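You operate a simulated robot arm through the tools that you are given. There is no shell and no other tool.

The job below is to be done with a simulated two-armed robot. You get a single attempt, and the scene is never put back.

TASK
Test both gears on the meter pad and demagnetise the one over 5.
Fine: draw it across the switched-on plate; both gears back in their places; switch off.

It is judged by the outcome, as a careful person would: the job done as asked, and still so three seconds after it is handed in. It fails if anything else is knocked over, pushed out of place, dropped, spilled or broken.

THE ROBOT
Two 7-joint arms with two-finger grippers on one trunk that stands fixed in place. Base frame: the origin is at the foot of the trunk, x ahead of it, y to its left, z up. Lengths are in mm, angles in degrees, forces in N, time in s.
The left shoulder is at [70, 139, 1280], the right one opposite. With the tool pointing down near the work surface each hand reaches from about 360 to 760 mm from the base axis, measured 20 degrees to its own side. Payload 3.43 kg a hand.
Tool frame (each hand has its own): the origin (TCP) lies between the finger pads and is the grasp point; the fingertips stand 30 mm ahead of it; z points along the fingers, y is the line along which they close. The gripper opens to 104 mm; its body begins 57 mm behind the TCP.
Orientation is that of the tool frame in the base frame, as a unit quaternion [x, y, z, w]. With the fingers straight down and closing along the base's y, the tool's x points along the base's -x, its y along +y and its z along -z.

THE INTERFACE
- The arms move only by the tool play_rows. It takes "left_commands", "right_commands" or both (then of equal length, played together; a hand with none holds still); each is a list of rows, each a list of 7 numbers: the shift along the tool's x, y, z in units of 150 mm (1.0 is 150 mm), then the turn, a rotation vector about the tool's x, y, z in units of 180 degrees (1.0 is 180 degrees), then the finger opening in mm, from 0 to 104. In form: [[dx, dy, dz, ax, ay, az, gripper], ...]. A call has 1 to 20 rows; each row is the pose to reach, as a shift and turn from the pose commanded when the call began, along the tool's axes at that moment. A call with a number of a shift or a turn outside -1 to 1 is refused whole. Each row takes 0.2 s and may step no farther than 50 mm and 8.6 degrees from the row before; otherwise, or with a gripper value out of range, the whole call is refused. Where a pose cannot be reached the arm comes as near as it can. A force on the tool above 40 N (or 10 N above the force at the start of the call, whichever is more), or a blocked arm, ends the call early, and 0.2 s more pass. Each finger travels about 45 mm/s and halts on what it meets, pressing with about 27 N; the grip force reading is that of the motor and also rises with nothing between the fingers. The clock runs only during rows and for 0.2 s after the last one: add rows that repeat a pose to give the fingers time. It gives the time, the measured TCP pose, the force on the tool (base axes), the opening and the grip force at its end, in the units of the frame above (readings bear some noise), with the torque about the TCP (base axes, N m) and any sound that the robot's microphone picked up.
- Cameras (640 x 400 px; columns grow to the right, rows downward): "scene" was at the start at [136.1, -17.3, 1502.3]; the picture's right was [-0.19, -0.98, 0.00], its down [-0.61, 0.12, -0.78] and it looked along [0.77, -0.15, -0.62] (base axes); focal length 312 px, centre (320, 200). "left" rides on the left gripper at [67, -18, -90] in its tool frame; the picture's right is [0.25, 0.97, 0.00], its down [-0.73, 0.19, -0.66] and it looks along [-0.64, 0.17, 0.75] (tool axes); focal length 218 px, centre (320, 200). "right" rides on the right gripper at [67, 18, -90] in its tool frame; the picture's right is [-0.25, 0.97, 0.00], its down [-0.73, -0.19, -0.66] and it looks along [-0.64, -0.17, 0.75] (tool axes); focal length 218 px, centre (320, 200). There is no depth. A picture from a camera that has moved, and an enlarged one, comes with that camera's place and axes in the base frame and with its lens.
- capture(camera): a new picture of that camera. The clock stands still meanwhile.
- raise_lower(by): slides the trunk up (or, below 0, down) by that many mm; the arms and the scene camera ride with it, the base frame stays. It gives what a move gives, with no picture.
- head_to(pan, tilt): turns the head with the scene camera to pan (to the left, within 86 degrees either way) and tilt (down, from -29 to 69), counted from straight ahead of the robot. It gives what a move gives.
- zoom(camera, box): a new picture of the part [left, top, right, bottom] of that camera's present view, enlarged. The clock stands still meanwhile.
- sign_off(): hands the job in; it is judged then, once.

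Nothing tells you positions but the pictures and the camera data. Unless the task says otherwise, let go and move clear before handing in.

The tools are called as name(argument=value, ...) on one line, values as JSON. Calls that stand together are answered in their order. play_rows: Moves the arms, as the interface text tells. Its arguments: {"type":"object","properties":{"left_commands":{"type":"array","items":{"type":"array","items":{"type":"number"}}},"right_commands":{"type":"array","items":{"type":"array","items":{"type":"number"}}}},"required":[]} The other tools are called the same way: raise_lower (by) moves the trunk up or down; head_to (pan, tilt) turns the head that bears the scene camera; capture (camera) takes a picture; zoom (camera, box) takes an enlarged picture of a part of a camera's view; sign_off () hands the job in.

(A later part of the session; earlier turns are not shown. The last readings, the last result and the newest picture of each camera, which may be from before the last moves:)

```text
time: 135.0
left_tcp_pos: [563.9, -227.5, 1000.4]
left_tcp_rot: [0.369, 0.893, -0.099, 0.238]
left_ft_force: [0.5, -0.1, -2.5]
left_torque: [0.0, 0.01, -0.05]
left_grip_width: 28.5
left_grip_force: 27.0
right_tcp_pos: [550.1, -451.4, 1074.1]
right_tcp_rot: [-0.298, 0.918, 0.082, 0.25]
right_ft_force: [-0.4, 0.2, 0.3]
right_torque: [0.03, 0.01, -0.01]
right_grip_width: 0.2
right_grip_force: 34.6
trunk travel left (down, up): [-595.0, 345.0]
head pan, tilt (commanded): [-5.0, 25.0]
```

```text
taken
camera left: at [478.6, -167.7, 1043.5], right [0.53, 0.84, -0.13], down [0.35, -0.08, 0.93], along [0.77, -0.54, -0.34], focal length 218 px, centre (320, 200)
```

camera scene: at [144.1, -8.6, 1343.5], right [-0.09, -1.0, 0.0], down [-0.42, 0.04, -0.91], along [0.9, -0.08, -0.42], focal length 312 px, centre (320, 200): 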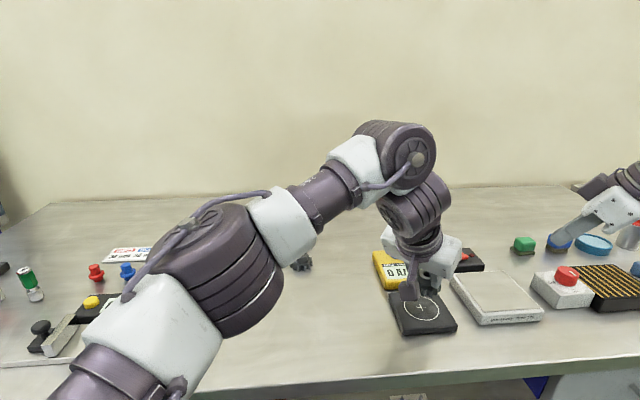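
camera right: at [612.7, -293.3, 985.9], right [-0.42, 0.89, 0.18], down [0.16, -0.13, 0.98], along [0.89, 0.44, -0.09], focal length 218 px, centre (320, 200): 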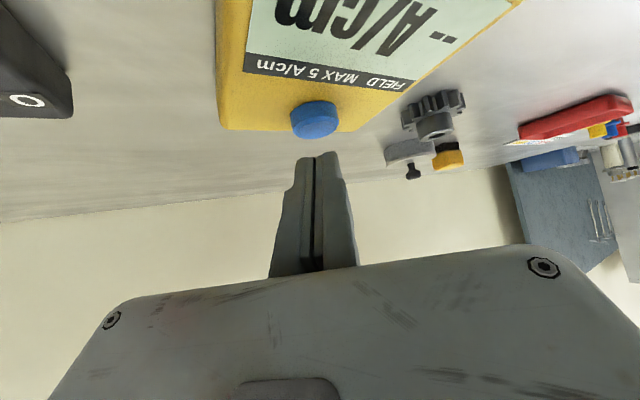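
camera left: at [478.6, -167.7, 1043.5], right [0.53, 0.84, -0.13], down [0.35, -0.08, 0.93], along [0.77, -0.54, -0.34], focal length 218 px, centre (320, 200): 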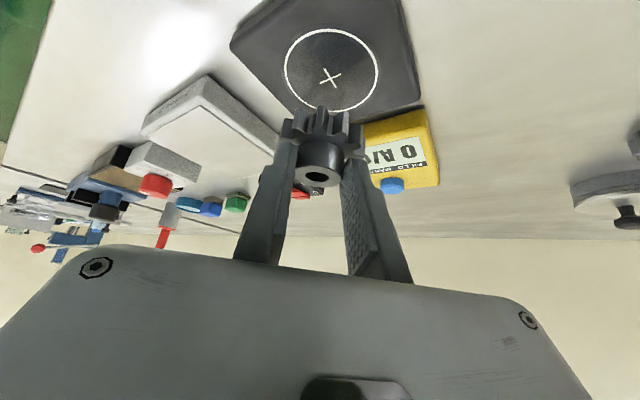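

Gear 2 is over the pad with the arm in a good posture again. I lower it in steps to contact.

play_rows(left_commands=[[0.0433, 0, 0.0751, 0, 0, 0, 10], [0.0867, 0, 0.1501, 0, 0, 0, 10], [0.1233, 0, 0.2136, 0, 0, 0, 10], [0.13, 0, 0.2252, 0, 0, 0, 10], [0.1333, 0, 0.2309, 0, 0, 0, 10], [0.1367, 0, 0.2367, 0, 0, 0, 10]])

zoom(camera="scene", box=[370, 240, 480, 340])

```text
time: 136.4
left_tcp_pos: [562.7, -228.8, 960.3]
left_tcp_rot: [0.368, 0.893, -0.098, 0.24]
left_ft_force: [0.8, 0.4, -2.7]
left_torque: [0.05, 0.04, -0.02]
left_grip_width: 28.3
left_grip_force: 26.8
right_tcp_pos: [550.3, -451.2, 1074.7]
right_tcp_rot: [-0.298, 0.918, 0.083, 0.249]
right_ft_force: [0.0, -0.4, -0.7]
right_torque: [0.0, 0.03, -0.02]
right_grip_width: 0.0
right_grip_force: 34.5
trunk travel left (down, up): [-595.0, 345.0]
head pan, tilt (commanded): [-5.0, 25.0]
```

```text
4.00 times, centred on (425, 290) of scene
camera zoom: at [143.9, -8.9, 1343.5], right [-0.09, -1.0, 0.0], down [-0.42, 0.04, -0.91], along [0.9, -0.08, -0.42], focal length 1249 px, centre (-100, -160)
```

zoom: 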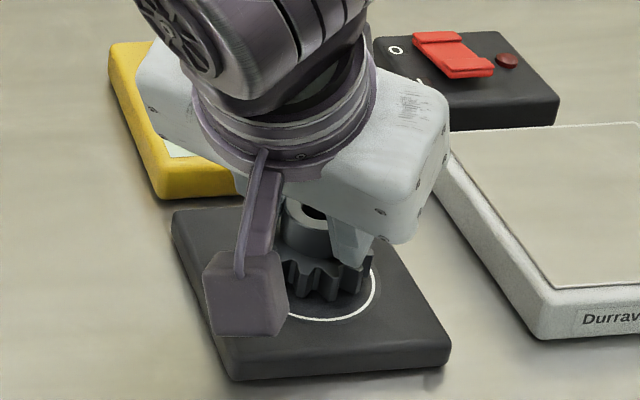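

play_rows(left_commands=[[0.0017, 0, 0.0029, 0, 0, 0, 10], [0.0033, 0, 0.0058, 0, 0, 0, 10], [0.005, 0, 0.0087, 0, 0, 0, 10]])

```text
time: 137.2
left_tcp_pos: [562.1, -228.8, 959.4]
left_tcp_rot: [0.369, 0.893, -0.099, 0.239]
left_ft_force: [0.9, 0.2, -2.5]
left_torque: [0.02, 0.04, -0.02]
left_grip_width: 28.7
left_grip_force: 26.8
right_tcp_pos: [549.7, -450.8, 1075.3]
right_tcp_rot: [-0.297, 0.918, 0.082, 0.25]
right_ft_force: [-0.1, 0.2, 0.5]
right_torque: [0.02, 0.0, -0.04]
right_grip_width: 0.0
right_grip_force: 34.7
trunk travel left (down, up): [-595.0, 345.0]
head pan, tilt (commanded): [-5.0, 25.0]
```

play_rows(left_commands=[[0.0017, 0, 0.0029, 0, 0, 0, 10], [0.0033, 0, 0.0058, 0, 0, 0, 10], [0.005, 0, 0.0087, 0, 0, 0, 10]])

```text
time: 138.0
left_tcp_pos: [563.0, -227.6, 958.3]
left_tcp_rot: [0.369, 0.893, -0.099, 0.24]
left_ft_force: [0.9, 0.0, 0.2]
left_torque: [-0.04, 0.01, 0.06]
left_grip_width: 28.3
left_grip_force: 27.2
right_tcp_pos: [549.6, -450.8, 1074.6]
right_tcp_rot: [-0.298, 0.917, 0.083, 0.25]
right_ft_force: [0.2, 0.2, -0.3]
right_torque: [0.0, -0.03, -0.01]
right_grip_width: 0.0
right_grip_force: 34.7
trunk travel left (down, up): [-595.0, 345.0]
head pan, tilt (commanded): [-5.0, 25.0]
```

Just touching. I release, rise and clear the left hand to the side as before.

play_rows(left_commands=[[0, 0, 0, 0, 0, 0, 30], [0, 0, 0, 0, 0, 0, 46], [0, 0, 0, 0, 0, 0, 46], [-0.0067, 0, -0.0115, 0, 0, 0, 46], [-0.0267, 0, -0.0462, 0, 0, 0, 46], [-0.0667, 0, -0.1155, 0, 0, 0, 46], [-0.1333, 0, -0.2309, 0, 0, 0, 46], [-0.2, 0, -0.3464, 0, 0, 0, 46], [-0.06, 0.157, -0.425, 0, 0, 0, 46], [0.074, 0.314, -0.503, 0, 0, 0, 46], [0.208, 0.471, -0.582, 0, 0, 0, 46], [0.344, 0.628, -0.661, 0, 0, 0, 46], [0.48, 0.785, -0.74, 0, 0, 0, 46]])

head_to(pan=-15, tilt=30)

zoom(camera="scene", box=[310, 190, 438, 300])

```text
time: 140.8
left_tcp_pos: [560.9, -58.6, 1015.9]
left_tcp_rot: [0.369, 0.892, -0.1, 0.239]
left_ft_force: [-0.9, 0.5, 0.3]
left_torque: [-0.01, 0.01, 0.0]
left_grip_width: 45.8
left_grip_force: 0.0
right_tcp_pos: [549.9, -448.8, 1076.0]
right_tcp_rot: [-0.299, 0.917, 0.082, 0.25]
right_ft_force: [0.7, 0.4, -0.5]
right_torque: [-0.05, -0.04, -0.03]
right_grip_width: 0.0
right_grip_force: 34.1
trunk travel left (down, up): [-595.0, 345.0]
head pan, tilt (commanded): [-5.0, 25.0]
```

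```text
time: 141.5
left_tcp_pos: [561.4, -60.6, 1014.8]
left_tcp_rot: [0.368, 0.893, -0.098, 0.239]
left_ft_force: [-0.2, -0.6, 0.2]
left_torque: [0.0, 0.0, 0.01]
left_grip_width: 46.0
left_grip_force: 0.1
right_tcp_pos: [550.2, -452.2, 1073.9]
right_tcp_rot: [-0.297, 0.918, 0.082, 0.25]
right_ft_force: [-0.3, 0.4, 0.0]
right_torque: [0.0, -0.04, 0.02]
right_grip_width: 0.0
right_grip_force: 34.6
trunk travel left (down, up): [-595.0, 345.0]
head pan, tilt (commanded): [-15.0, 30.0]
```

```text
3.64 times, centred on (374, 245) of scene
camera zoom: at [139.2, -24.3, 1335.6], right [-0.26, -0.97, 0.0], down [-0.48, 0.13, -0.87], along [0.84, -0.22, -0.5], focal length 1136 px, centre (124, 36)
```

zoom: 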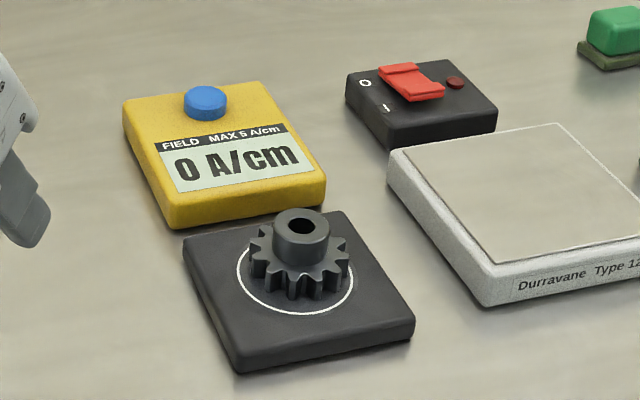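

The meter still holds its last value. I bring the right hand back to the button to measure gear 2.

play_rows(right_commands=[[-0.149, 0.077, 0.147, 0, -0.016, 0, 0], [-0.299, 0.154, 0.294, 0, -0.032, 0, 0], [-0.448, 0.23, 0.44, 0, -0.048, 0, 0], [-0.598, 0.307, 0.587, 0, -0.064, 0, 0], [-0.747, 0.384, 0.734, 0, -0.08, 0, 0]])

play_rows(right_commands=[[-0.09, 0.028, 0.23, 0, 0, 0, 0], [-0.18, 0.056, 0.461, 0, 0, 0, 0], [-0.27, 0.084, 0.691, 0, 0, 0, 0], [-0.27, 0.084, 0.691, 0, 0, 0, 0]])

capture(camera="right")

```text
time: 142.7
left_tcp_pos: [562.1, -60.0, 1015.2]
left_tcp_rot: [0.369, 0.893, -0.1, 0.238]
left_ft_force: [-0.1, -0.8, 0.1]
left_torque: [-0.03, 0.0, 0.03]
left_grip_width: 45.8
left_grip_force: 0.1
right_tcp_pos: [641.3, -316.4, 1033.9]
right_tcp_rot: [-0.286, 0.879, 0.119, 0.362]
right_ft_force: [0.2, -0.2, -0.5]
right_torque: [-0.02, 0.02, -0.02]
right_grip_width: 0.0
right_grip_force: 34.2
trunk travel left (down, up): [-595.0, 345.0]
head pan, tilt (commanded): [-15.0, 30.0]
```

```text
time: 143.7
left_tcp_pos: [560.4, -59.8, 1016.1]
left_tcp_rot: [0.37, 0.892, -0.1, 0.239]
left_ft_force: [-0.1, -0.4, -0.2]
left_torque: [0.01, 0.0, 0.02]
left_grip_width: 46.0
left_grip_force: 0.0
right_tcp_pos: [714.9, -247.7, 989.7]
right_tcp_rot: [-0.285, 0.879, 0.12, 0.364]
right_ft_force: [0.3, 0.3, 1.1]
right_torque: [0.01, -0.02, -0.01]
right_grip_width: 0.3
right_grip_force: 34.5
trunk travel left (down, up): [-595.0, 345.0]
head pan, tilt (commanded): [-15.0, 30.0]
```

```text
taken
camera right: at [614.1, -298.0, 1005.5], right [-0.42, 0.89, 0.18], down [0.16, -0.13, 0.98], along [0.89, 0.44, -0.08], focal length 218 px, centre (320, 200)
```

right: 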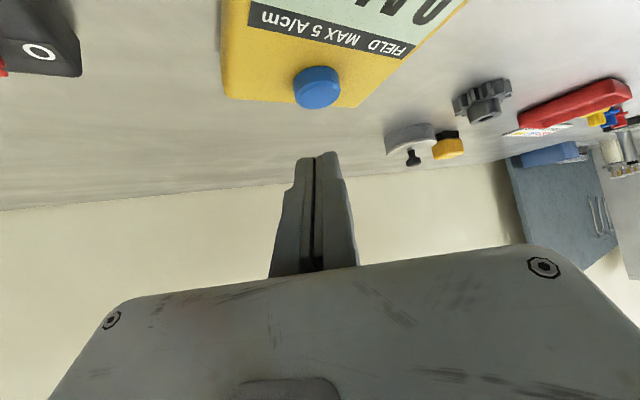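

I correct 3 mm sideways and press the button.

play_rows(right_commands=[[-0.006, 0.023, 0.006, 0, 0, 0, 0], [0.0645, 0.023, 0.077, 0, 0, 0, 0], [0.1115, 0.023, 0.1243, 0, 0, 0, 0], [0.1397, 0.023, 0.1526, 0, 0, 0, 0], [0.1538, 0.023, 0.1668, 0, 0, 0, 0], [0.1632, 0.023, 0.1763, 0, 0, 0, 0], [0.1726, 0.023, 0.1857, 0, 0, 0, 0]])

zoom(camera="scene", box=[310, 190, 438, 300])

```text
time: 145.3
left_tcp_pos: [560.8, -60.3, 1016.2]
left_tcp_rot: [0.369, 0.893, -0.099, 0.239]
left_ft_force: [-1.2, 0.4, 0.0]
left_torque: [0.01, -0.03, 0.01]
left_grip_width: 46.0
left_grip_force: 0.0
right_tcp_pos: [713.7, -242.9, 953.5]
right_tcp_rot: [-0.286, 0.879, 0.119, 0.364]
right_ft_force: [0.1, -0.3, 1.5]
right_torque: [0.01, -0.04, 0.0]
right_grip_width: 6.0
right_grip_force: 34.6
trunk travel left (down, up): [-595.0, 345.0]
head pan, tilt (commanded): [-15.0, 30.0]
heard: click
```

```text
3.64 times, centred on (374, 245) of scene
camera zoom: at [138.7, -24.0, 1335.7], right [-0.26, -0.97, 0.0], down [-0.48, 0.13, -0.87], along [0.84, -0.22, -0.5], focal length 1136 px, centre (124, 36)
```

zoom: 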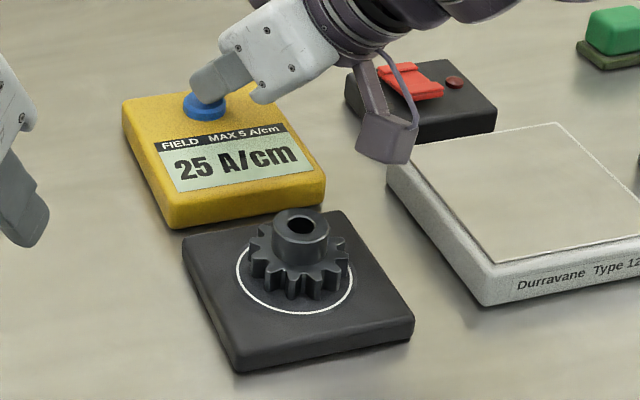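

Gear 2 reads 25 A/cm, so it is the one to demagnetise (gear 1 reads 0). I release the button and move the right hand over to the demagnetiser's rocker switch.

play_rows(right_commands=[[-0.047, 0, -0.0473, 0, 0, 0, 0], [-0.1786, 0, -0.1798, 0, 0, 0, 0], [-0.052, -0.152, -0.306, 0, 0, 0, 0], [0.075, -0.305, -0.431, 0, 0, 0, 0], [0.202, -0.457, -0.557, 0, 0, 0, 0], [0.328, -0.609, -0.683, 0, 0, 0, 0], [0.328, -0.609, -0.683, 0, 0, 0, 0]])

capture(camera="right")

zoom(camera="scene", box=[340, 180, 468, 280])

```text
time: 146.9
left_tcp_pos: [561.4, -58.2, 1015.6]
left_tcp_rot: [0.37, 0.893, -0.1, 0.238]
left_ft_force: [0.4, 1.1, 0.0]
left_torque: [-0.04, 0.03, -0.01]
left_grip_width: 46.0
left_grip_force: 0.1
right_tcp_pos: [681.3, -380.3, 990.7]
right_tcp_rot: [-0.286, 0.879, 0.119, 0.363]
right_ft_force: [-0.2, -0.3, 0.2]
right_torque: [0.0, 0.01, -0.04]
right_grip_width: 0.2
right_grip_force: 34.6
trunk travel left (down, up): [-595.0, 345.0]
head pan, tilt (commanded): [-15.0, 30.0]
```

```text
taken
camera right: at [580.9, -429.3, 1006.6], right [-0.42, 0.89, 0.18], down [0.16, -0.12, 0.98], along [0.89, 0.44, -0.09], focal length 218 px, centre (320, 200)
```

right: 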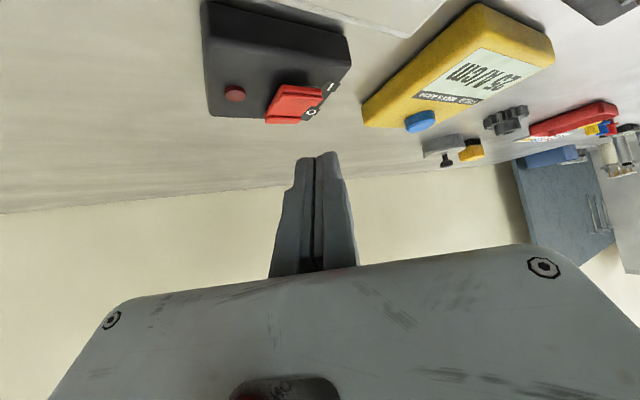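

```text
4.00 times, centred on (404, 230) of scene
camera zoom: at [139.4, -22.9, 1335.6], right [-0.26, -0.97, 0.0], down [-0.48, 0.13, -0.87], along [0.84, -0.22, -0.5], focal length 1249 px, centre (-16, 80)
```

zoom: 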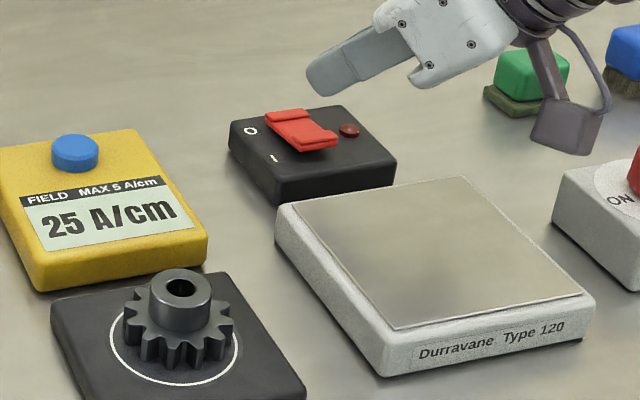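

I zoom both cameras on the switch to locate the rocker's I end precisely.

zoom(camera="right", box=[190, 0, 370, 130])

zoom(camera="scene", box=[370, 195, 450, 245])

```text
3.08 times, centred on (280, 65) of right
camera zoom: at [580.9, -429.3, 1006.6], right [-0.42, 0.89, 0.18], down [0.16, -0.12, 0.98], along [0.89, 0.44, -0.09], focal length 672 px, centre (443, 615)
```

zoom: 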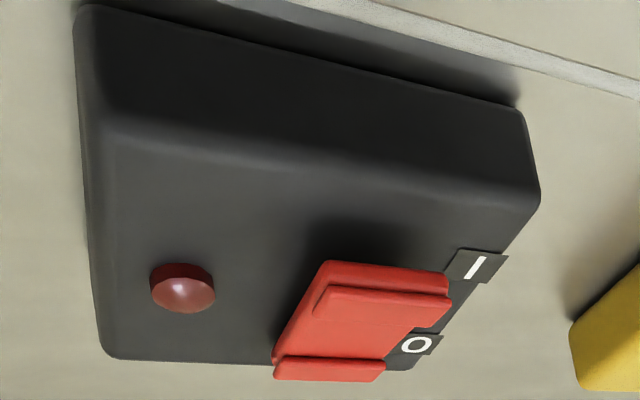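

```text
8.00 times, centred on (410, 220) of scene
camera zoom: at [139.4, -22.9, 1335.6], right [-0.26, -0.97, 0.0], down [-0.48, 0.13, -0.87], along [0.84, -0.22, -0.5], focal length 2498 px, centre (-400, 40)
```

zoom: 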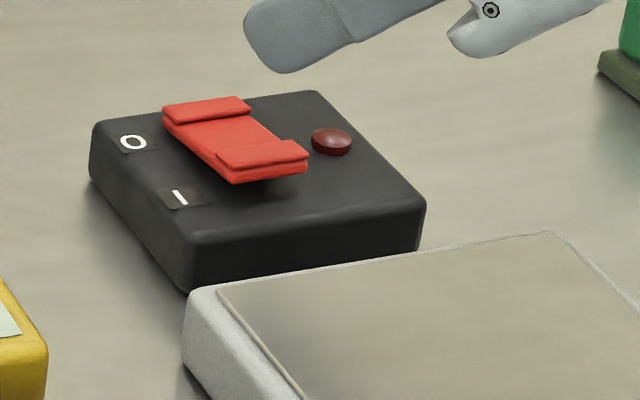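

The rocker's I end is at (692.6,-374.6,935) and its O end at (727,-375,931). I press the I end.

play_rows(right_commands=[[0.057, -0.0075, 0.0373, 0, 0, 0, 0], [0.104, -0.0075, 0.0846, 0, 0, 0, 0], [0.1416, -0.0075, 0.1224, 0, 0, 0, 0], [0.1604, -0.0075, 0.1414, 0, 0, 0, 0], [0.1745, -0.0075, 0.1556, 0, 0, 0, 0], [0.1839, -0.0075, 0.165, 0, 0, 0, 0], [0.1933, -0.0075, 0.1745, 0, 0, 0, 0]])

zoom(camera="scene", box=[370, 195, 450, 245])

```text
time: 148.5
left_tcp_pos: [560.4, -59.4, 1015.6]
left_tcp_rot: [0.369, 0.893, -0.099, 0.239]
left_ft_force: [-0.7, 0.3, 0.8]
left_torque: [0.01, -0.02, 0.04]
left_grip_width: 46.2
left_grip_force: 0.2
right_tcp_pos: [678.6, -382.7, 952.9]
right_tcp_rot: [-0.285, 0.879, 0.119, 0.363]
right_ft_force: [0.2, -0.3, 1.4]
right_torque: [0.01, 0.0, -0.04]
right_grip_width: 0.0
right_grip_force: 34.6
trunk travel left (down, up): [-595.0, 345.0]
head pan, tilt (commanded): [-15.0, 30.0]
heard: click
```

```text
8.00 times, centred on (410, 220) of scene
camera zoom: at [138.8, -23.9, 1335.6], right [-0.26, -0.97, 0.0], down [-0.48, 0.13, -0.87], along [0.84, -0.22, -0.5], focal length 2498 px, centre (-400, 40)
```

zoom: 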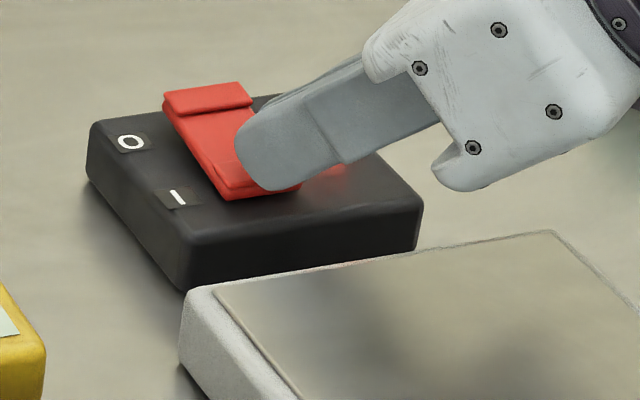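

Click, and the lamp glows: the plate is on. I lift off and bring the right hand over gear 2 on the pad, moving the left hand a bit farther away.

play_rows(right_commands=[[-0.094, 0, -0.0946, 0, 0, 0, 0], [-0.188, 0, -0.189, 0, 0, 0, 0], [-0.193, 0.203, -0.215, 0, 0.014, 0, 0], [-0.199, 0.406, -0.242, 0, 0.028, 0, 0], [-0.204, 0.609, -0.268, 0, 0.042, 0, 10]], left_commands=[[0.052, 0.075, -0.061, 0, 0, 0, 46], [0.104, 0.151, -0.122, 0, 0, 0, 46], [0.156, 0.226, -0.182, 0, 0, 0, 46], [0.208, 0.302, -0.243, 0, 0, 0, 46], [0.26, 0.377, -0.304, 0, 0, 0, 46]])

play_rows(right_commands=[[-0.001, 0.153, -0.017, 0, 0.0102, 0, 30], [-0.002, 0.306, -0.034, 0, 0.0203, 0, 48], [-0.003, 0.458, -0.05, 0, 0.0305, 0, 48], [-0.003, 0.611, -0.067, 0, 0.0406, 0, 48], [-0.003, 0.611, -0.067, 0, 0.0406, 0, 48]])

capture(camera="right")

capture(camera="scene")

```text
time: 149.7
left_tcp_pos: [562.1, 21.3, 1038.2]
left_tcp_rot: [0.369, 0.893, -0.1, 0.239]
left_ft_force: [0.0, -0.3, 0.6]
left_torque: [-0.03, -0.04, 0.0]
left_grip_width: 45.9
left_grip_force: 0.0
right_tcp_pos: [618.6, -309.9, 1003.0]
right_tcp_rot: [-0.293, 0.901, 0.099, 0.304]
right_ft_force: [0.1, 0.3, 0.0]
right_torque: [-0.03, 0.01, 0.01]
right_grip_width: 9.9
right_grip_force: 0.1
trunk travel left (down, up): [-595.0, 345.0]
head pan, tilt (commanded): [-15.0, 30.0]
```

```text
time: 150.9
left_tcp_pos: [563.9, 17.8, 1038.5]
left_tcp_rot: [0.369, 0.893, -0.099, 0.239]
left_ft_force: [0.5, -0.4, -0.5]
left_torque: [0.01, 0.02, 0.0]
left_grip_width: 46.1
left_grip_force: 0.0
right_tcp_pos: [562.5, -242.3, 1010.2]
right_tcp_rot: [-0.299, 0.918, 0.082, 0.246]
right_ft_force: [0.3, -0.4, -0.6]
right_torque: [0.03, -0.02, 0.04]
right_grip_width: 48.2
right_grip_force: 0.0
trunk travel left (down, up): [-595.0, 345.0]
head pan, tilt (commanded): [-15.0, 30.0]
```

```text
taken
camera right: at [468.5, -286.5, 1053.8], right [-0.39, 0.91, 0.13], down [0.36, 0.02, 0.93], along [0.85, 0.41, -0.34], focal length 218 px, centre (320, 200)
```

right: 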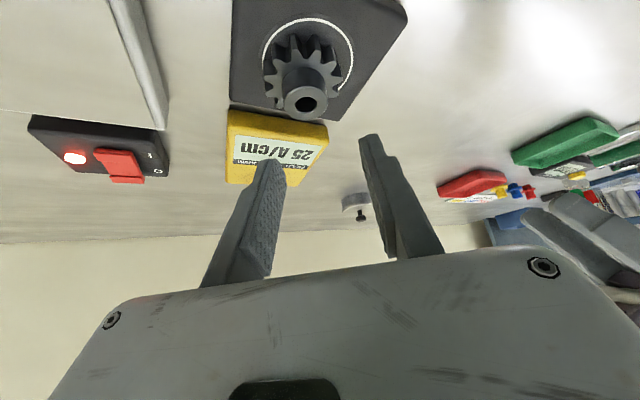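

```text
taken
camera scene: at [139.5, -24.8, 1335.5], right [-0.26, -0.97, 0.0], down [-0.48, 0.13, -0.87], along [0.84, -0.22, -0.5], focal length 312 px, centre (320, 200)
```

scene: 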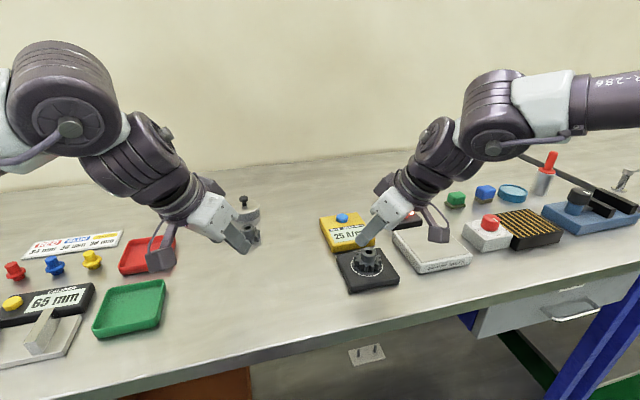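

The lamp is lit. I zoom the right camera to centre precisely on the gear.

zoom(camera="right", box=[200, 0, 420, 160])

zoom(camera="scene", box=[310, 200, 438, 300])

```text
2.50 times, centred on (310, 80) of right
camera zoom: at [468.5, -286.5, 1053.8], right [-0.39, 0.91, 0.13], down [0.36, 0.02, 0.93], along [0.85, 0.41, -0.34], focal length 546 px, centre (345, 500)
```

zoom: 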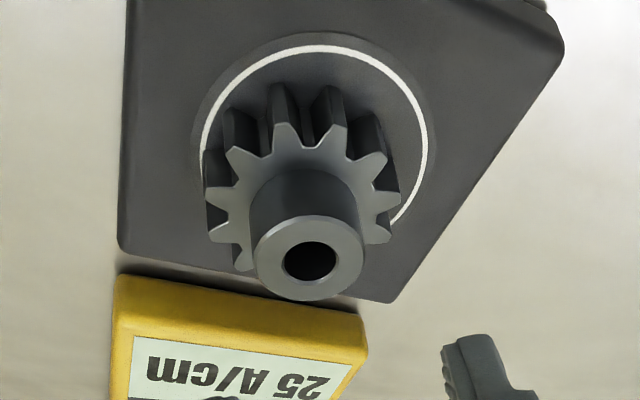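

```text
4.00 times, centred on (374, 250) of scene
camera zoom: at [139.5, -24.8, 1335.5], right [-0.26, -0.97, 0.0], down [-0.48, 0.13, -0.87], along [0.84, -0.22, -0.5], focal length 1249 px, centre (104, 0)
```

zoom: 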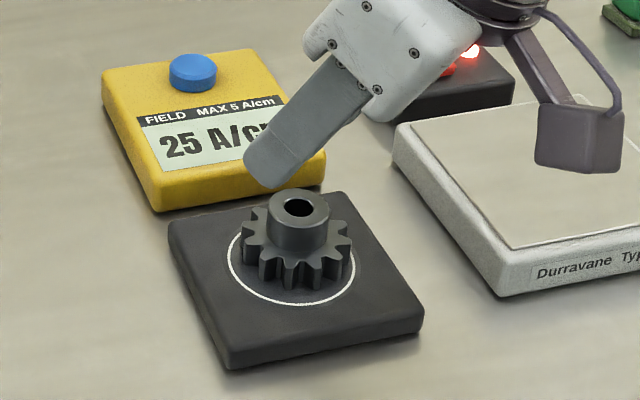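

Gear 2 is at (570.4,-237.7). I make a millimetre correction and descend to just above grasp height, then look.

play_rows(right_commands=[[0.057, -0.006, 0.092, 0, 0, 0, 48], [0.113, -0.006, 0.185, 0, 0, 0, 48], [0.15, -0.006, 0.244, 0, 0, 0, 48], [0.17, -0.006, 0.277, 0, 0, 0, 48], [0.17, -0.006, 0.277, 0, 0, 0, 48]])

zoom(camera="right", box=[220, 60, 420, 200])

zoom(camera="scene", box=[310, 200, 438, 300])

```text
time: 152.1
left_tcp_pos: [562.4, 19.5, 1038.4]
left_tcp_rot: [0.368, 0.893, -0.099, 0.24]
left_ft_force: [0.7, 0.5, 0.5]
left_torque: [0.0, -0.02, 0.0]
left_grip_width: 45.9
left_grip_force: 0.0
right_tcp_pos: [560.8, -241.4, 962.1]
right_tcp_rot: [-0.298, 0.919, 0.081, 0.245]
right_ft_force: [-0.1, 1.1, -0.4]
right_torque: [0.02, 0.03, 0.0]
right_grip_width: 48.0
right_grip_force: 0.1
trunk travel left (down, up): [-595.0, 345.0]
head pan, tilt (commanded): [-15.0, 30.0]
```

```text
2.86 times, centred on (320, 130) of right
camera zoom: at [467.1, -286.3, 1005.6], right [-0.39, 0.91, 0.13], down [0.36, 0.02, 0.93], along [0.85, 0.41, -0.34], focal length 624 px, centre (320, 400)
```

zoom: 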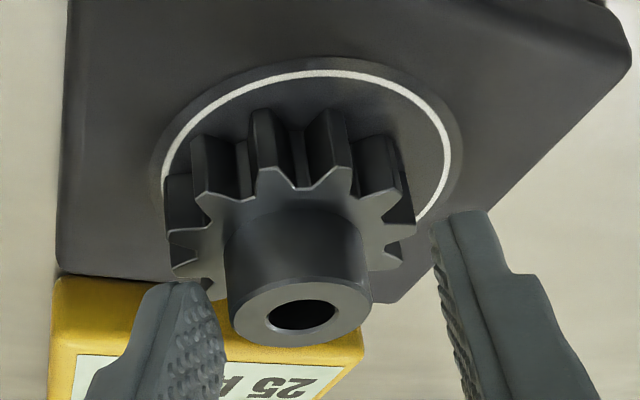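

```text
4.00 times, centred on (374, 250) of scene
camera zoom: at [139.0, -23.9, 1335.6], right [-0.26, -0.97, 0.0], down [-0.48, 0.13, -0.87], along [0.84, -0.22, -0.5], focal length 1249 px, centre (104, 0)
```

zoom: 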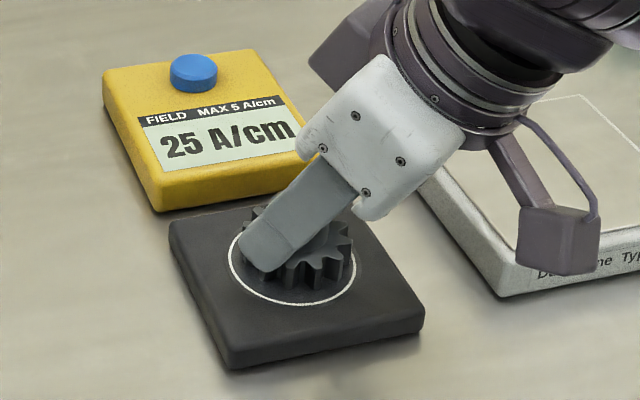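

The gear sits about 4 mm to one side of the finger centre. I shift, lower 2 mm, and close.

play_rows(right_commands=[[0, -0.0267, 0, 0, 0, 0, 46], [0.0033, -0.0267, 0.0058, 0, 0, 0, 44], [0.0067, -0.0267, 0.0115, 0, 0, 0, 44], [0.0067, -0.0267, 0.0115, 0, 0, 0, 28], [0.0067, -0.0267, 0.0115, 0, 0, 0, 10], [0.0067, -0.0267, 0.0115, 0, 0, 0, 10], [0.0067, -0.0267, 0.0115, 0, 0, 0, 10], [0.0067, -0.0267, 0.0115, 0, 0, 0, 10]])

zoom(camera="right", box=[220, 60, 420, 200])

```text
time: 153.9
left_tcp_pos: [562.6, 20.1, 1038.5]
left_tcp_rot: [0.369, 0.893, -0.098, 0.239]
left_ft_force: [-0.2, 0.1, -0.1]
left_torque: [0.0, -0.01, -0.01]
left_grip_width: 46.1
left_grip_force: 0.0
right_tcp_pos: [562.9, -244.5, 959.8]
right_tcp_rot: [-0.298, 0.919, 0.081, 0.246]
right_ft_force: [0.4, 0.9, -0.1]
right_torque: [0.02, -0.03, 0.04]
right_grip_width: 28.8
right_grip_force: 27.1
trunk travel left (down, up): [-595.0, 345.0]
head pan, tilt (commanded): [-15.0, 30.0]
```

```text
2.86 times, centred on (320, 130) of right
camera zoom: at [469.8, -290.4, 1003.7], right [-0.39, 0.91, 0.13], down [0.36, 0.02, 0.93], along [0.85, 0.41, -0.34], focal length 624 px, centre (320, 400)
```

zoom: 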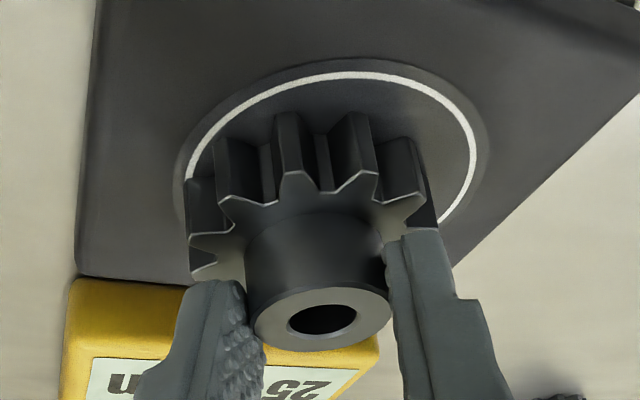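

Gear 2 is gripped by the right hand (28.8 mm, 27 N). I lift it slowly to carrying height.

play_rows(right_commands=[[-0.005, 0, -0.0087, 0, 0, 0, 10], [-0.01, 0, -0.0173, 0, 0, 0, 10], [-0.0167, 0, -0.0289, 0, 0, 0, 10], [-0.0267, 0, -0.0462, 0, 0, 0, 10], [-0.0433, 0, -0.0751, 0, 0, 0, 10], [-0.07, 0, -0.1212, 0, 0, 0, 10], [-0.1, 0, -0.1732, 0, 0, 0, 10], [-0.1467, 0, -0.254, 0, 0, 0, 10], [-0.1467, 0, -0.254, 0, 0, 0, 10]])

zoom(camera="right", box=[220, 60, 420, 200])

```text
time: 155.9
left_tcp_pos: [563.3, 19.3, 1038.4]
left_tcp_rot: [0.369, 0.893, -0.099, 0.239]
left_ft_force: [0.4, 0.5, 0.1]
left_torque: [-0.03, 0.01, 0.01]
left_grip_width: 46.0
left_grip_force: 0.0
right_tcp_pos: [564.6, -245.3, 1003.0]
right_tcp_rot: [-0.298, 0.919, 0.081, 0.246]
right_ft_force: [0.5, 0.6, -2.1]
right_torque: [-0.05, 0.02, -0.03]
right_grip_width: 29.0
right_grip_force: 26.9
trunk travel left (down, up): [-595.0, 345.0]
head pan, tilt (commanded): [-15.0, 30.0]
```

```text
2.86 times, centred on (320, 130) of right
camera zoom: at [470.6, -290.9, 1046.8], right [-0.39, 0.91, 0.13], down [0.36, 0.02, 0.93], along [0.85, 0.41, -0.34], focal length 624 px, centre (320, 400)
```

zoom: 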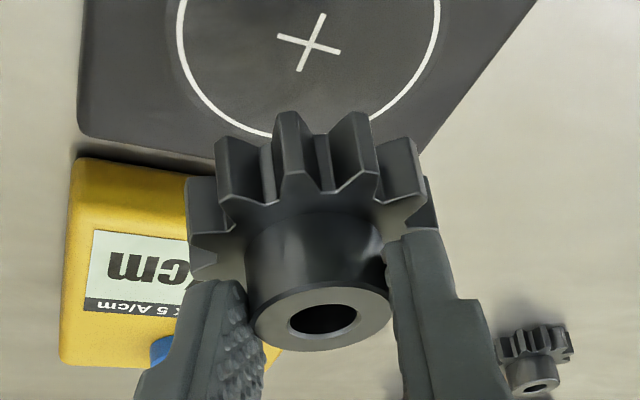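

I carry gear 2 over to the right part of the plate.

play_rows(right_commands=[[0.093, -0.178, -0.054, 0, 0, 0, 10], [0.186, -0.356, -0.107, 0, 0, 0, 10], [0.279, -0.534, -0.161, 0, 0, 0, 10]])

play_rows(right_commands=[[0.093, -0.178, -0.054, 0, 0, 0, 10], [0.186, -0.356, -0.107, 0, 0, 0, 10], [0.279, -0.534, -0.161, 0, 0, 0, 10], [0.279, -0.534, -0.161, 0, 0, 0, 10]])

capture(camera="scene")

capture(camera="right")

```text
time: 156.7
left_tcp_pos: [561.8, 17.9, 1038.0]
left_tcp_rot: [0.369, 0.893, -0.099, 0.239]
left_ft_force: [0.1, -0.2, 0.2]
left_torque: [0.01, -0.01, -0.02]
left_grip_width: 46.0
left_grip_force: 0.1
right_tcp_pos: [572.7, -338.4, 1003.2]
right_tcp_rot: [-0.299, 0.918, 0.082, 0.246]
right_ft_force: [-0.1, 0.2, -2.6]
right_torque: [-0.01, 0.06, -0.01]
right_grip_width: 29.2
right_grip_force: 26.8
trunk travel left (down, up): [-595.0, 345.0]
head pan, tilt (commanded): [-15.0, 30.0]
```

```text
time: 157.7
left_tcp_pos: [562.8, 19.0, 1039.8]
left_tcp_rot: [0.368, 0.893, -0.099, 0.239]
left_ft_force: [0.2, -0.1, 0.3]
left_torque: [0.0, 0.0, 0.02]
left_grip_width: 46.0
left_grip_force: 0.0
right_tcp_pos: [578.7, -432.8, 1004.0]
right_tcp_rot: [-0.297, 0.919, 0.081, 0.246]
right_ft_force: [-0.7, 0.9, -3.1]
right_torque: [-0.01, 0.03, -0.04]
right_grip_width: 28.8
right_grip_force: 27.4
trunk travel left (down, up): [-595.0, 345.0]
head pan, tilt (commanded): [-15.0, 30.0]
```

```text
taken
camera scene: at [139.4, -23.9, 1335.6], right [-0.26, -0.97, 0.0], down [-0.48, 0.13, -0.87], along [0.84, -0.22, -0.5], focal length 312 px, centre (320, 200)
```

scene: 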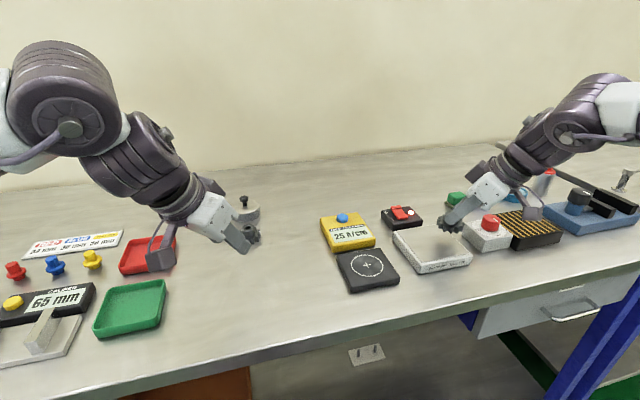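

```text
taken
camera right: at [486.0, -477.5, 1048.2], right [-0.39, 0.91, 0.13], down [0.36, 0.02, 0.93], along [0.85, 0.41, -0.34], focal length 218 px, centre (320, 200)
```

right: 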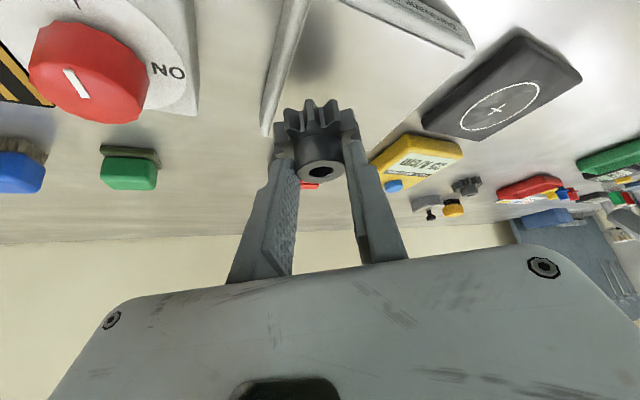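

Gear 2 is above the plate's right part. I lower it gently toward the surface.

play_rows(right_commands=[[0.04, 0, 0.0693, 0, 0, 0, 10], [0.0733, 0, 0.127, 0, 0, 0, 10], [0.0867, 0, 0.1501, 0, 0, 0, 10], [0.09, 0, 0.1559, 0, 0, 0, 10], [0.0933, 0, 0.1617, 0, 0, 0, 10]])

zoom(camera="scene", box=[380, 190, 508, 290])

```text
time: 158.9
left_tcp_pos: [561.7, 19.5, 1038.2]
left_tcp_rot: [0.369, 0.893, -0.098, 0.24]
left_ft_force: [0.6, 0.5, -0.6]
left_torque: [0.01, -0.01, 0.03]
left_grip_width: 46.1
left_grip_force: 0.0
right_tcp_pos: [579.7, -432.5, 976.5]
right_tcp_rot: [-0.299, 0.919, 0.081, 0.246]
right_ft_force: [-0.7, 0.9, -2.1]
right_torque: [-0.02, 0.03, -0.03]
right_grip_width: 29.0
right_grip_force: 27.0
trunk travel left (down, up): [-595.0, 345.0]
head pan, tilt (commanded): [-15.0, 30.0]
```

```text
4.00 times, centred on (444, 240) of scene
camera zoom: at [139.5, -24.2, 1335.5], right [-0.26, -0.97, 0.0], down [-0.48, 0.13, -0.87], along [0.84, -0.22, -0.5], focal length 1249 px, centre (-176, 40)
```

zoom: 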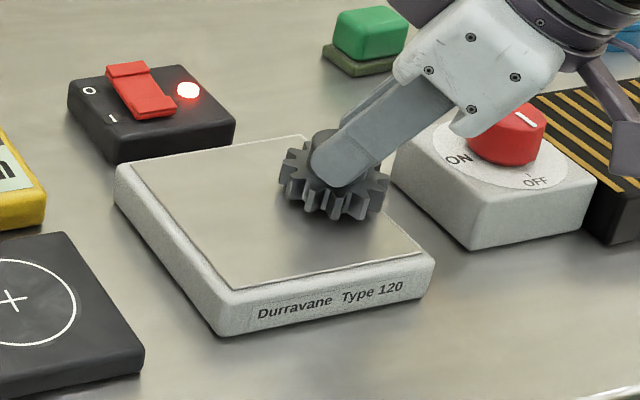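

A few millimetres above the plate. I go down in half-millimetre steps to find contact.

play_rows(right_commands=[[0.0033, 0, 0.0058, 0, 0, 0, 10], [0.0067, 0, 0.0115, 0, 0, 0, 10], [0.0083, 0, 0.0144, 0, 0, 0, 10], [0.01, 0, 0.0173, 0, 0, 0, 10]])

```text
time: 159.9
left_tcp_pos: [562.2, 18.1, 1039.1]
left_tcp_rot: [0.368, 0.893, -0.098, 0.239]
left_ft_force: [-0.5, 0.2, -0.4]
left_torque: [-0.01, 0.01, -0.01]
left_grip_width: 45.9
left_grip_force: 0.0
right_tcp_pos: [581.5, -431.7, 971.2]
right_tcp_rot: [-0.298, 0.919, 0.082, 0.246]
right_ft_force: [-0.1, -0.7, -2.5]
right_torque: [0.0, 0.02, 0.03]
right_grip_width: 28.9
right_grip_force: 26.9
trunk travel left (down, up): [-595.0, 345.0]
head pan, tilt (commanded): [-15.0, 30.0]
```

play_rows(right_commands=[[0.0017, 0, 0.0029, 0, 0, 0, 10], [0.0033, 0, 0.0058, 0, 0, 0, 10], [0.005, 0, 0.0087, 0, 0, 0, 10]])

```text
time: 160.7
left_tcp_pos: [562.7, 19.5, 1038.8]
left_tcp_rot: [0.369, 0.893, -0.098, 0.239]
left_ft_force: [0.0, -0.4, 0.0]
left_torque: [0.0, 0.0, 0.0]
left_grip_width: 46.0
left_grip_force: 0.1
right_tcp_pos: [581.4, -431.9, 971.8]
right_tcp_rot: [-0.299, 0.918, 0.081, 0.247]
right_ft_force: [0.2, 0.1, 5.4]
right_torque: [-0.1, 0.11, -0.02]
right_grip_width: 28.8
right_grip_force: 26.7
trunk travel left (down, up): [-595.0, 345.0]
head pan, tilt (commanded): [-15.0, 30.0]
```

Contact felt at the plate (force flipped to +5 N). I raise a hair and draw the gear slowly leftward across the whole plate and off its left edge.

play_rows(right_commands=[[-0.0023, 0, -0.004, 0, 0, 0, 10], [-0.0291, 0.0426, 0.0115, 0, 0, 0, 10], [-0.0559, 0.0852, 0.0269, 0, 0, 0, 10], [-0.0827, 0.1277, 0.0424, 0, 0, 0, 10], [-0.1095, 0.1703, 0.0579, 0, 0, 0, 10], [-0.1363, 0.2129, 0.0734, 0, 0, 0, 10], [-0.163, 0.2555, 0.0888, 0, 0, 0, 10], [-0.1898, 0.2981, 0.1043, 0, 0, 0, 10], [-0.2166, 0.3406, 0.1198, 0, 0, 0, 10], [-0.2434, 0.3832, 0.1352, 0, 0, 0, 10], [-0.2702, 0.4258, 0.1507, 0, 0, 0, 10], [-0.297, 0.4684, 0.1662, 0, 0, 0, 10], [-0.3238, 0.511, 0.1816, 0, 0, 0, 10], [-0.3506, 0.5535, 0.1971, 0, 0, 0, 10], [-0.3774, 0.5961, 0.2126, 0, 0, 0, 10], [-0.4042, 0.6387, 0.2281, 0, 0, 0, 10], [-0.4309, 0.6813, 0.2435, 0, 0, 0, 10], [-0.4577, 0.7239, 0.259, 0, 0, 0, 10], [-0.4845, 0.7664, 0.2745, 0, 0, 0, 10], [-0.5113, 0.809, 0.2899, 0, 0, 0, 10]])

capture(camera="scene")

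zoom(camera="right", box=[220, 60, 420, 200])

```text
time: 164.9
left_tcp_pos: [563.5, 19.2, 1038.8]
left_tcp_rot: [0.369, 0.893, -0.1, 0.239]
left_ft_force: [-0.1, 0.0, 0.5]
left_torque: [0.01, 0.07, -0.01]
left_grip_width: 46.0
left_grip_force: 0.2
right_tcp_pos: [580.7, -282.1, 971.3]
right_tcp_rot: [-0.299, 0.919, 0.081, 0.246]
right_ft_force: [0.1, 0.0, -3.0]
right_torque: [-0.03, 0.03, -0.04]
right_grip_width: 28.5
right_grip_force: 27.2
trunk travel left (down, up): [-595.0, 345.0]
head pan, tilt (commanded): [-15.0, 30.0]
```

```text
taken
camera scene: at [139.5, -23.6, 1335.5], right [-0.26, -0.97, 0.0], down [-0.48, 0.13, -0.87], along [0.84, -0.22, -0.5], focal length 312 px, centre (320, 200)
```

scene: 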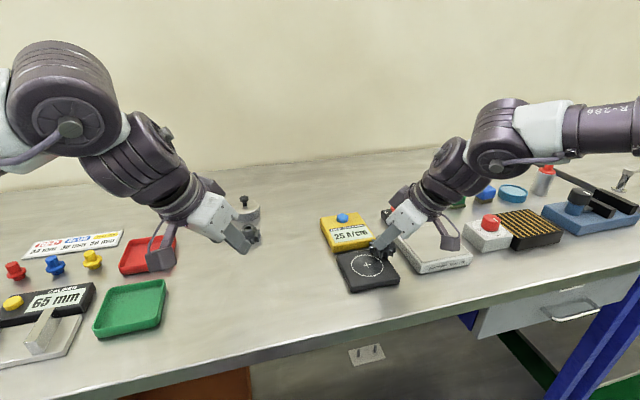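

```text
2.86 times, centred on (320, 130) of right
camera zoom: at [486.2, -326.7, 1016.1], right [-0.39, 0.91, 0.13], down [0.36, 0.02, 0.93], along [0.85, 0.41, -0.34], focal length 624 px, centre (320, 400)
```

zoom: 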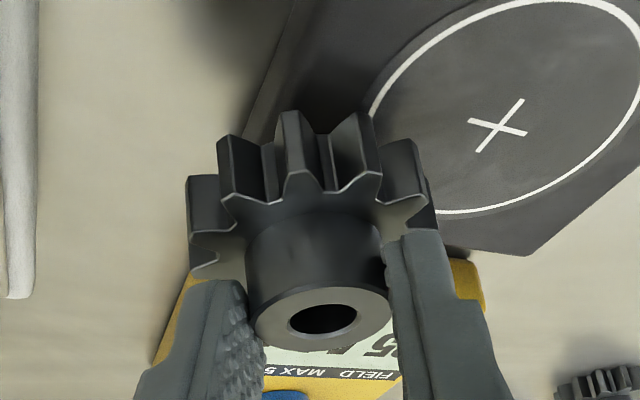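

Drawn across and clear of the plate. I now set gear 2 back on the pad to check it again.

play_rows(right_commands=[[-0.04, 0, -0.0693, 0, 0, 0, 10], [-0.06, 0.142, -0.057, 0, 0, 0, 10], [-0.086, 0.29, -0.044, 0, 0, 0, 10], [-0.086, 0.29, -0.044, 0, 0, 0, 10], [-0.059, 0.29, 0.002, 0, 0, 0, 10], [-0.033, 0.29, 0.048, 0, 0, 0, 10], [-0.019, 0.29, 0.0715, 0, 0, 0, 10], [-0.013, 0.29, 0.083, 0, 0, 0, 10], [-0.0097, 0.29, 0.0888, 0, 0, 0, 10]])

zoom(camera="right", box=[220, 60, 420, 200])

zoom(camera="scene", box=[310, 190, 470, 300])

```text
time: 166.9
left_tcp_pos: [562.0, 19.3, 1039.5]
left_tcp_rot: [0.369, 0.893, -0.099, 0.239]
left_ft_force: [-0.5, -0.1, 0.2]
left_torque: [0.01, 0.03, 0.03]
left_grip_width: 45.8
left_grip_force: 0.0
right_tcp_pos: [558.9, -243.8, 959.3]
right_tcp_rot: [-0.298, 0.919, 0.081, 0.245]
right_ft_force: [-0.4, 0.7, -2.1]
right_torque: [0.0, 0.04, 0.01]
right_grip_width: 28.7
right_grip_force: 27.1
trunk travel left (down, up): [-595.0, 345.0]
head pan, tilt (commanded): [-15.0, 30.0]
```

```text
2.86 times, centred on (320, 130) of right
camera zoom: at [466.5, -288.0, 1004.1], right [-0.39, 0.91, 0.13], down [0.36, 0.02, 0.93], along [0.85, 0.41, -0.34], focal length 624 px, centre (320, 400)
```

zoom: 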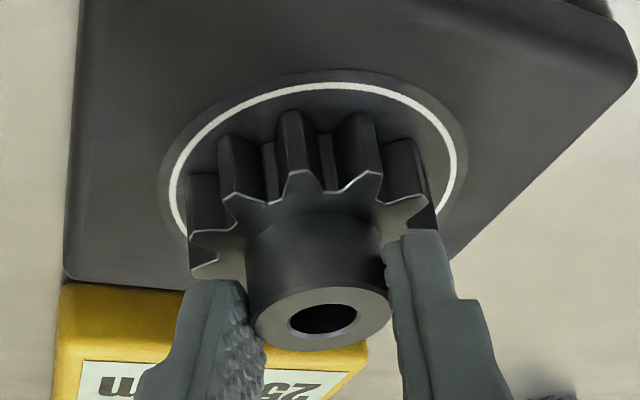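

```text
3.64 times, centred on (390, 245) of scene
camera zoom: at [139.4, -24.1, 1335.5], right [-0.26, -0.97, 0.0], down [-0.48, 0.13, -0.87], along [0.84, -0.22, -0.5], focal length 1136 px, centre (66, 36)
```

zoom: 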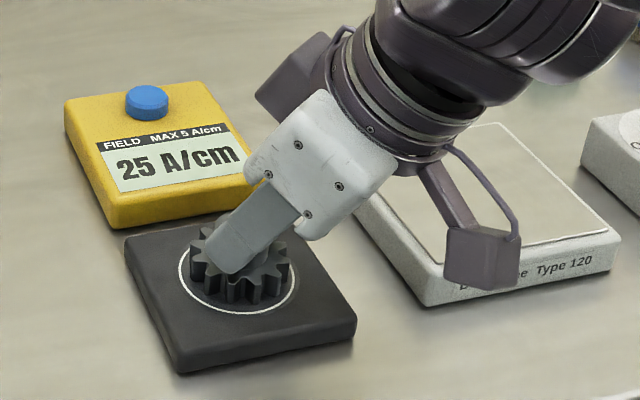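

play_rows(right_commands=[[0.0017, 0, 0.0029, 0, 0, 0, 10], [0.0033, 0, 0.0058, 0, 0, 0, 10], [0.005, 0, 0.0087, 0, 0, 0, 10]])

```text
time: 167.7
left_tcp_pos: [561.0, 19.0, 1038.7]
left_tcp_rot: [0.369, 0.892, -0.099, 0.239]
left_ft_force: [0.8, 0.7, -0.6]
left_torque: [0.0, -0.01, 0.02]
left_grip_width: 46.0
left_grip_force: 0.1
right_tcp_pos: [559.2, -241.4, 959.7]
right_tcp_rot: [-0.299, 0.918, 0.082, 0.247]
right_ft_force: [0.4, -0.3, 2.8]
right_torque: [-0.19, -0.03, 0.02]
right_grip_width: 28.8
right_grip_force: 27.0
trunk travel left (down, up): [-595.0, 345.0]
head pan, tilt (commanded): [-15.0, 30.0]
```

Gear 2 rests on the pad. I open, lift, and go press the meter button again.

play_rows(right_commands=[[0, 0, 0, 0, 0, 0, 30], [0, 0, 0, 0, 0, 0, 46], [0, 0, 0, 0, 0, 0, 46], [-0.0067, 0, -0.0115, 0, 0, 0, 46], [-0.0267, 0, -0.0462, 0, 0, 0, 46], [-0.0667, 0, -0.1155, 0, 0, 0, 46], [-0.15, 0, -0.2598, 0, 0, 0, 46]])

play_rows(right_commands=[[-0.11, -0.101, 0.079, 0, -0.014, 0, 30], [-0.221, -0.202, 0.159, 0, -0.028, 0, 14], [-0.331, -0.303, 0.238, 0, -0.042, 0, 0], [-0.331, -0.303, 0.238, 0, -0.042, 0, 0]])

play_rows(right_commands=[[-0.098, -0.101, 0.098, 0, -0.014, 0, 0], [-0.197, -0.203, 0.196, 0, -0.028, 0, 0], [-0.295, -0.304, 0.294, 0, -0.042, 0, 0], [-0.295, -0.304, 0.294, 0, -0.042, 0, 0]])

zoom(camera="scene", box=[310, 170, 470, 300])

```text
time: 169.3
left_tcp_pos: [562.2, 19.6, 1039.0]
left_tcp_rot: [0.369, 0.893, -0.098, 0.24]
left_ft_force: [0.2, 0.3, 0.1]
left_torque: [0.01, 0.01, -0.03]
left_grip_width: 46.1
left_grip_force: 0.0
right_tcp_pos: [558.9, -242.3, 1005.5]
right_tcp_rot: [-0.299, 0.918, 0.082, 0.246]
right_ft_force: [-0.1, -0.5, 0.5]
right_torque: [0.0, -0.01, 0.02]
right_grip_width: 46.0
right_grip_force: 0.1
trunk travel left (down, up): [-595.0, 345.0]
head pan, tilt (commanded): [-15.0, 30.0]
```

```text
time: 170.3
left_tcp_pos: [561.5, 19.6, 1039.2]
left_tcp_rot: [0.369, 0.892, -0.1, 0.239]
left_ft_force: [0.1, 0.0, -0.1]
left_torque: [0.04, -0.06, 0.03]
left_grip_width: 46.3
left_grip_force: 0.0
right_tcp_pos: [636.5, -241.4, 999.4]
right_tcp_rot: [-0.292, 0.9, 0.101, 0.307]
right_ft_force: [0.1, -0.3, -0.8]
right_torque: [-0.01, -0.05, -0.01]
right_grip_width: 0.0
right_grip_force: 27.0
trunk travel left (down, up): [-595.0, 345.0]
head pan, tilt (commanded): [-15.0, 30.0]
```

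```text
time: 171.3
left_tcp_pos: [563.3, 20.2, 1039.7]
left_tcp_rot: [0.369, 0.893, -0.099, 0.239]
left_ft_force: [-0.4, -0.5, -0.5]
left_torque: [0.0, -0.01, 0.01]
left_grip_width: 45.8
left_grip_force: 0.0
right_tcp_pos: [710.7, -242.8, 989.8]
right_tcp_rot: [-0.284, 0.878, 0.119, 0.365]
right_ft_force: [-0.5, -0.2, 0.1]
right_torque: [-0.01, 0.01, 0.04]
right_grip_width: 0.0
right_grip_force: 27.5
trunk travel left (down, up): [-595.0, 345.0]
head pan, tilt (commanded): [-15.0, 30.0]
```

```text
3.08 times, centred on (390, 235) of scene
camera zoom: at [138.6, -23.9, 1335.6], right [-0.26, -0.97, 0.0], down [-0.48, 0.13, -0.87], along [0.84, -0.22, -0.5], focal length 961 px, centre (105, 92)
```

zoom: 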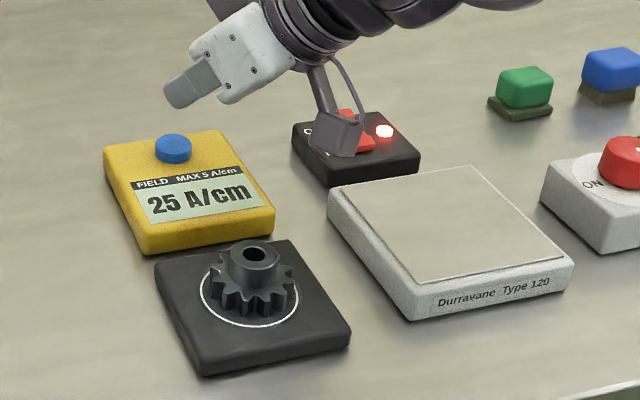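

I press the button once more to measure gear 2 after the pass.

play_rows(right_commands=[[-0.0096, -0.0098, 0.0095, 0, 0, 0, 0], [0.0609, -0.0098, 0.0805, 0, 0, 0, 0], [0.1079, -0.0098, 0.1278, 0, 0, 0, 0], [0.1361, -0.0098, 0.1561, 0, 0, 0, 0], [0.1502, -0.0098, 0.1703, 0, 0, 0, 0], [0.1596, -0.0098, 0.1798, 0, 0, 0, 0], [0.1667, -0.0098, 0.1869, 0, 0, 0, 0]])

zoom(camera="scene", box=[310, 190, 438, 300])

```text
time: 172.9
left_tcp_pos: [561.8, 18.6, 1039.2]
left_tcp_rot: [0.368, 0.893, -0.098, 0.24]
left_ft_force: [-0.5, -0.5, 0.2]
left_torque: [0.05, 0.01, 0.03]
left_grip_width: 46.1
left_grip_force: 0.1
right_tcp_pos: [714.4, -244.4, 953.6]
right_tcp_rot: [-0.286, 0.878, 0.121, 0.365]
right_ft_force: [-1.0, 0.2, 2.1]
right_torque: [-0.01, 0.0, 0.02]
right_grip_width: 6.2
right_grip_force: 35.2
trunk travel left (down, up): [-595.0, 345.0]
head pan, tilt (commanded): [-15.0, 30.0]
heard: click
```

```text
3.64 times, centred on (374, 245) of scene
camera zoom: at [138.7, -23.9, 1335.7], right [-0.26, -0.97, 0.0], down [-0.48, 0.13, -0.87], along [0.84, -0.22, -0.5], focal length 1136 px, centre (124, 36)
```

zoom: 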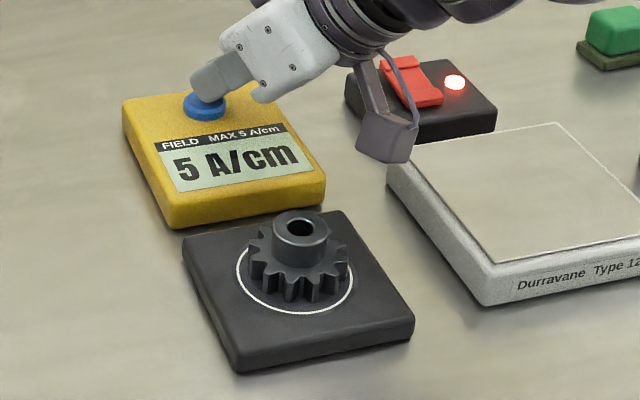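

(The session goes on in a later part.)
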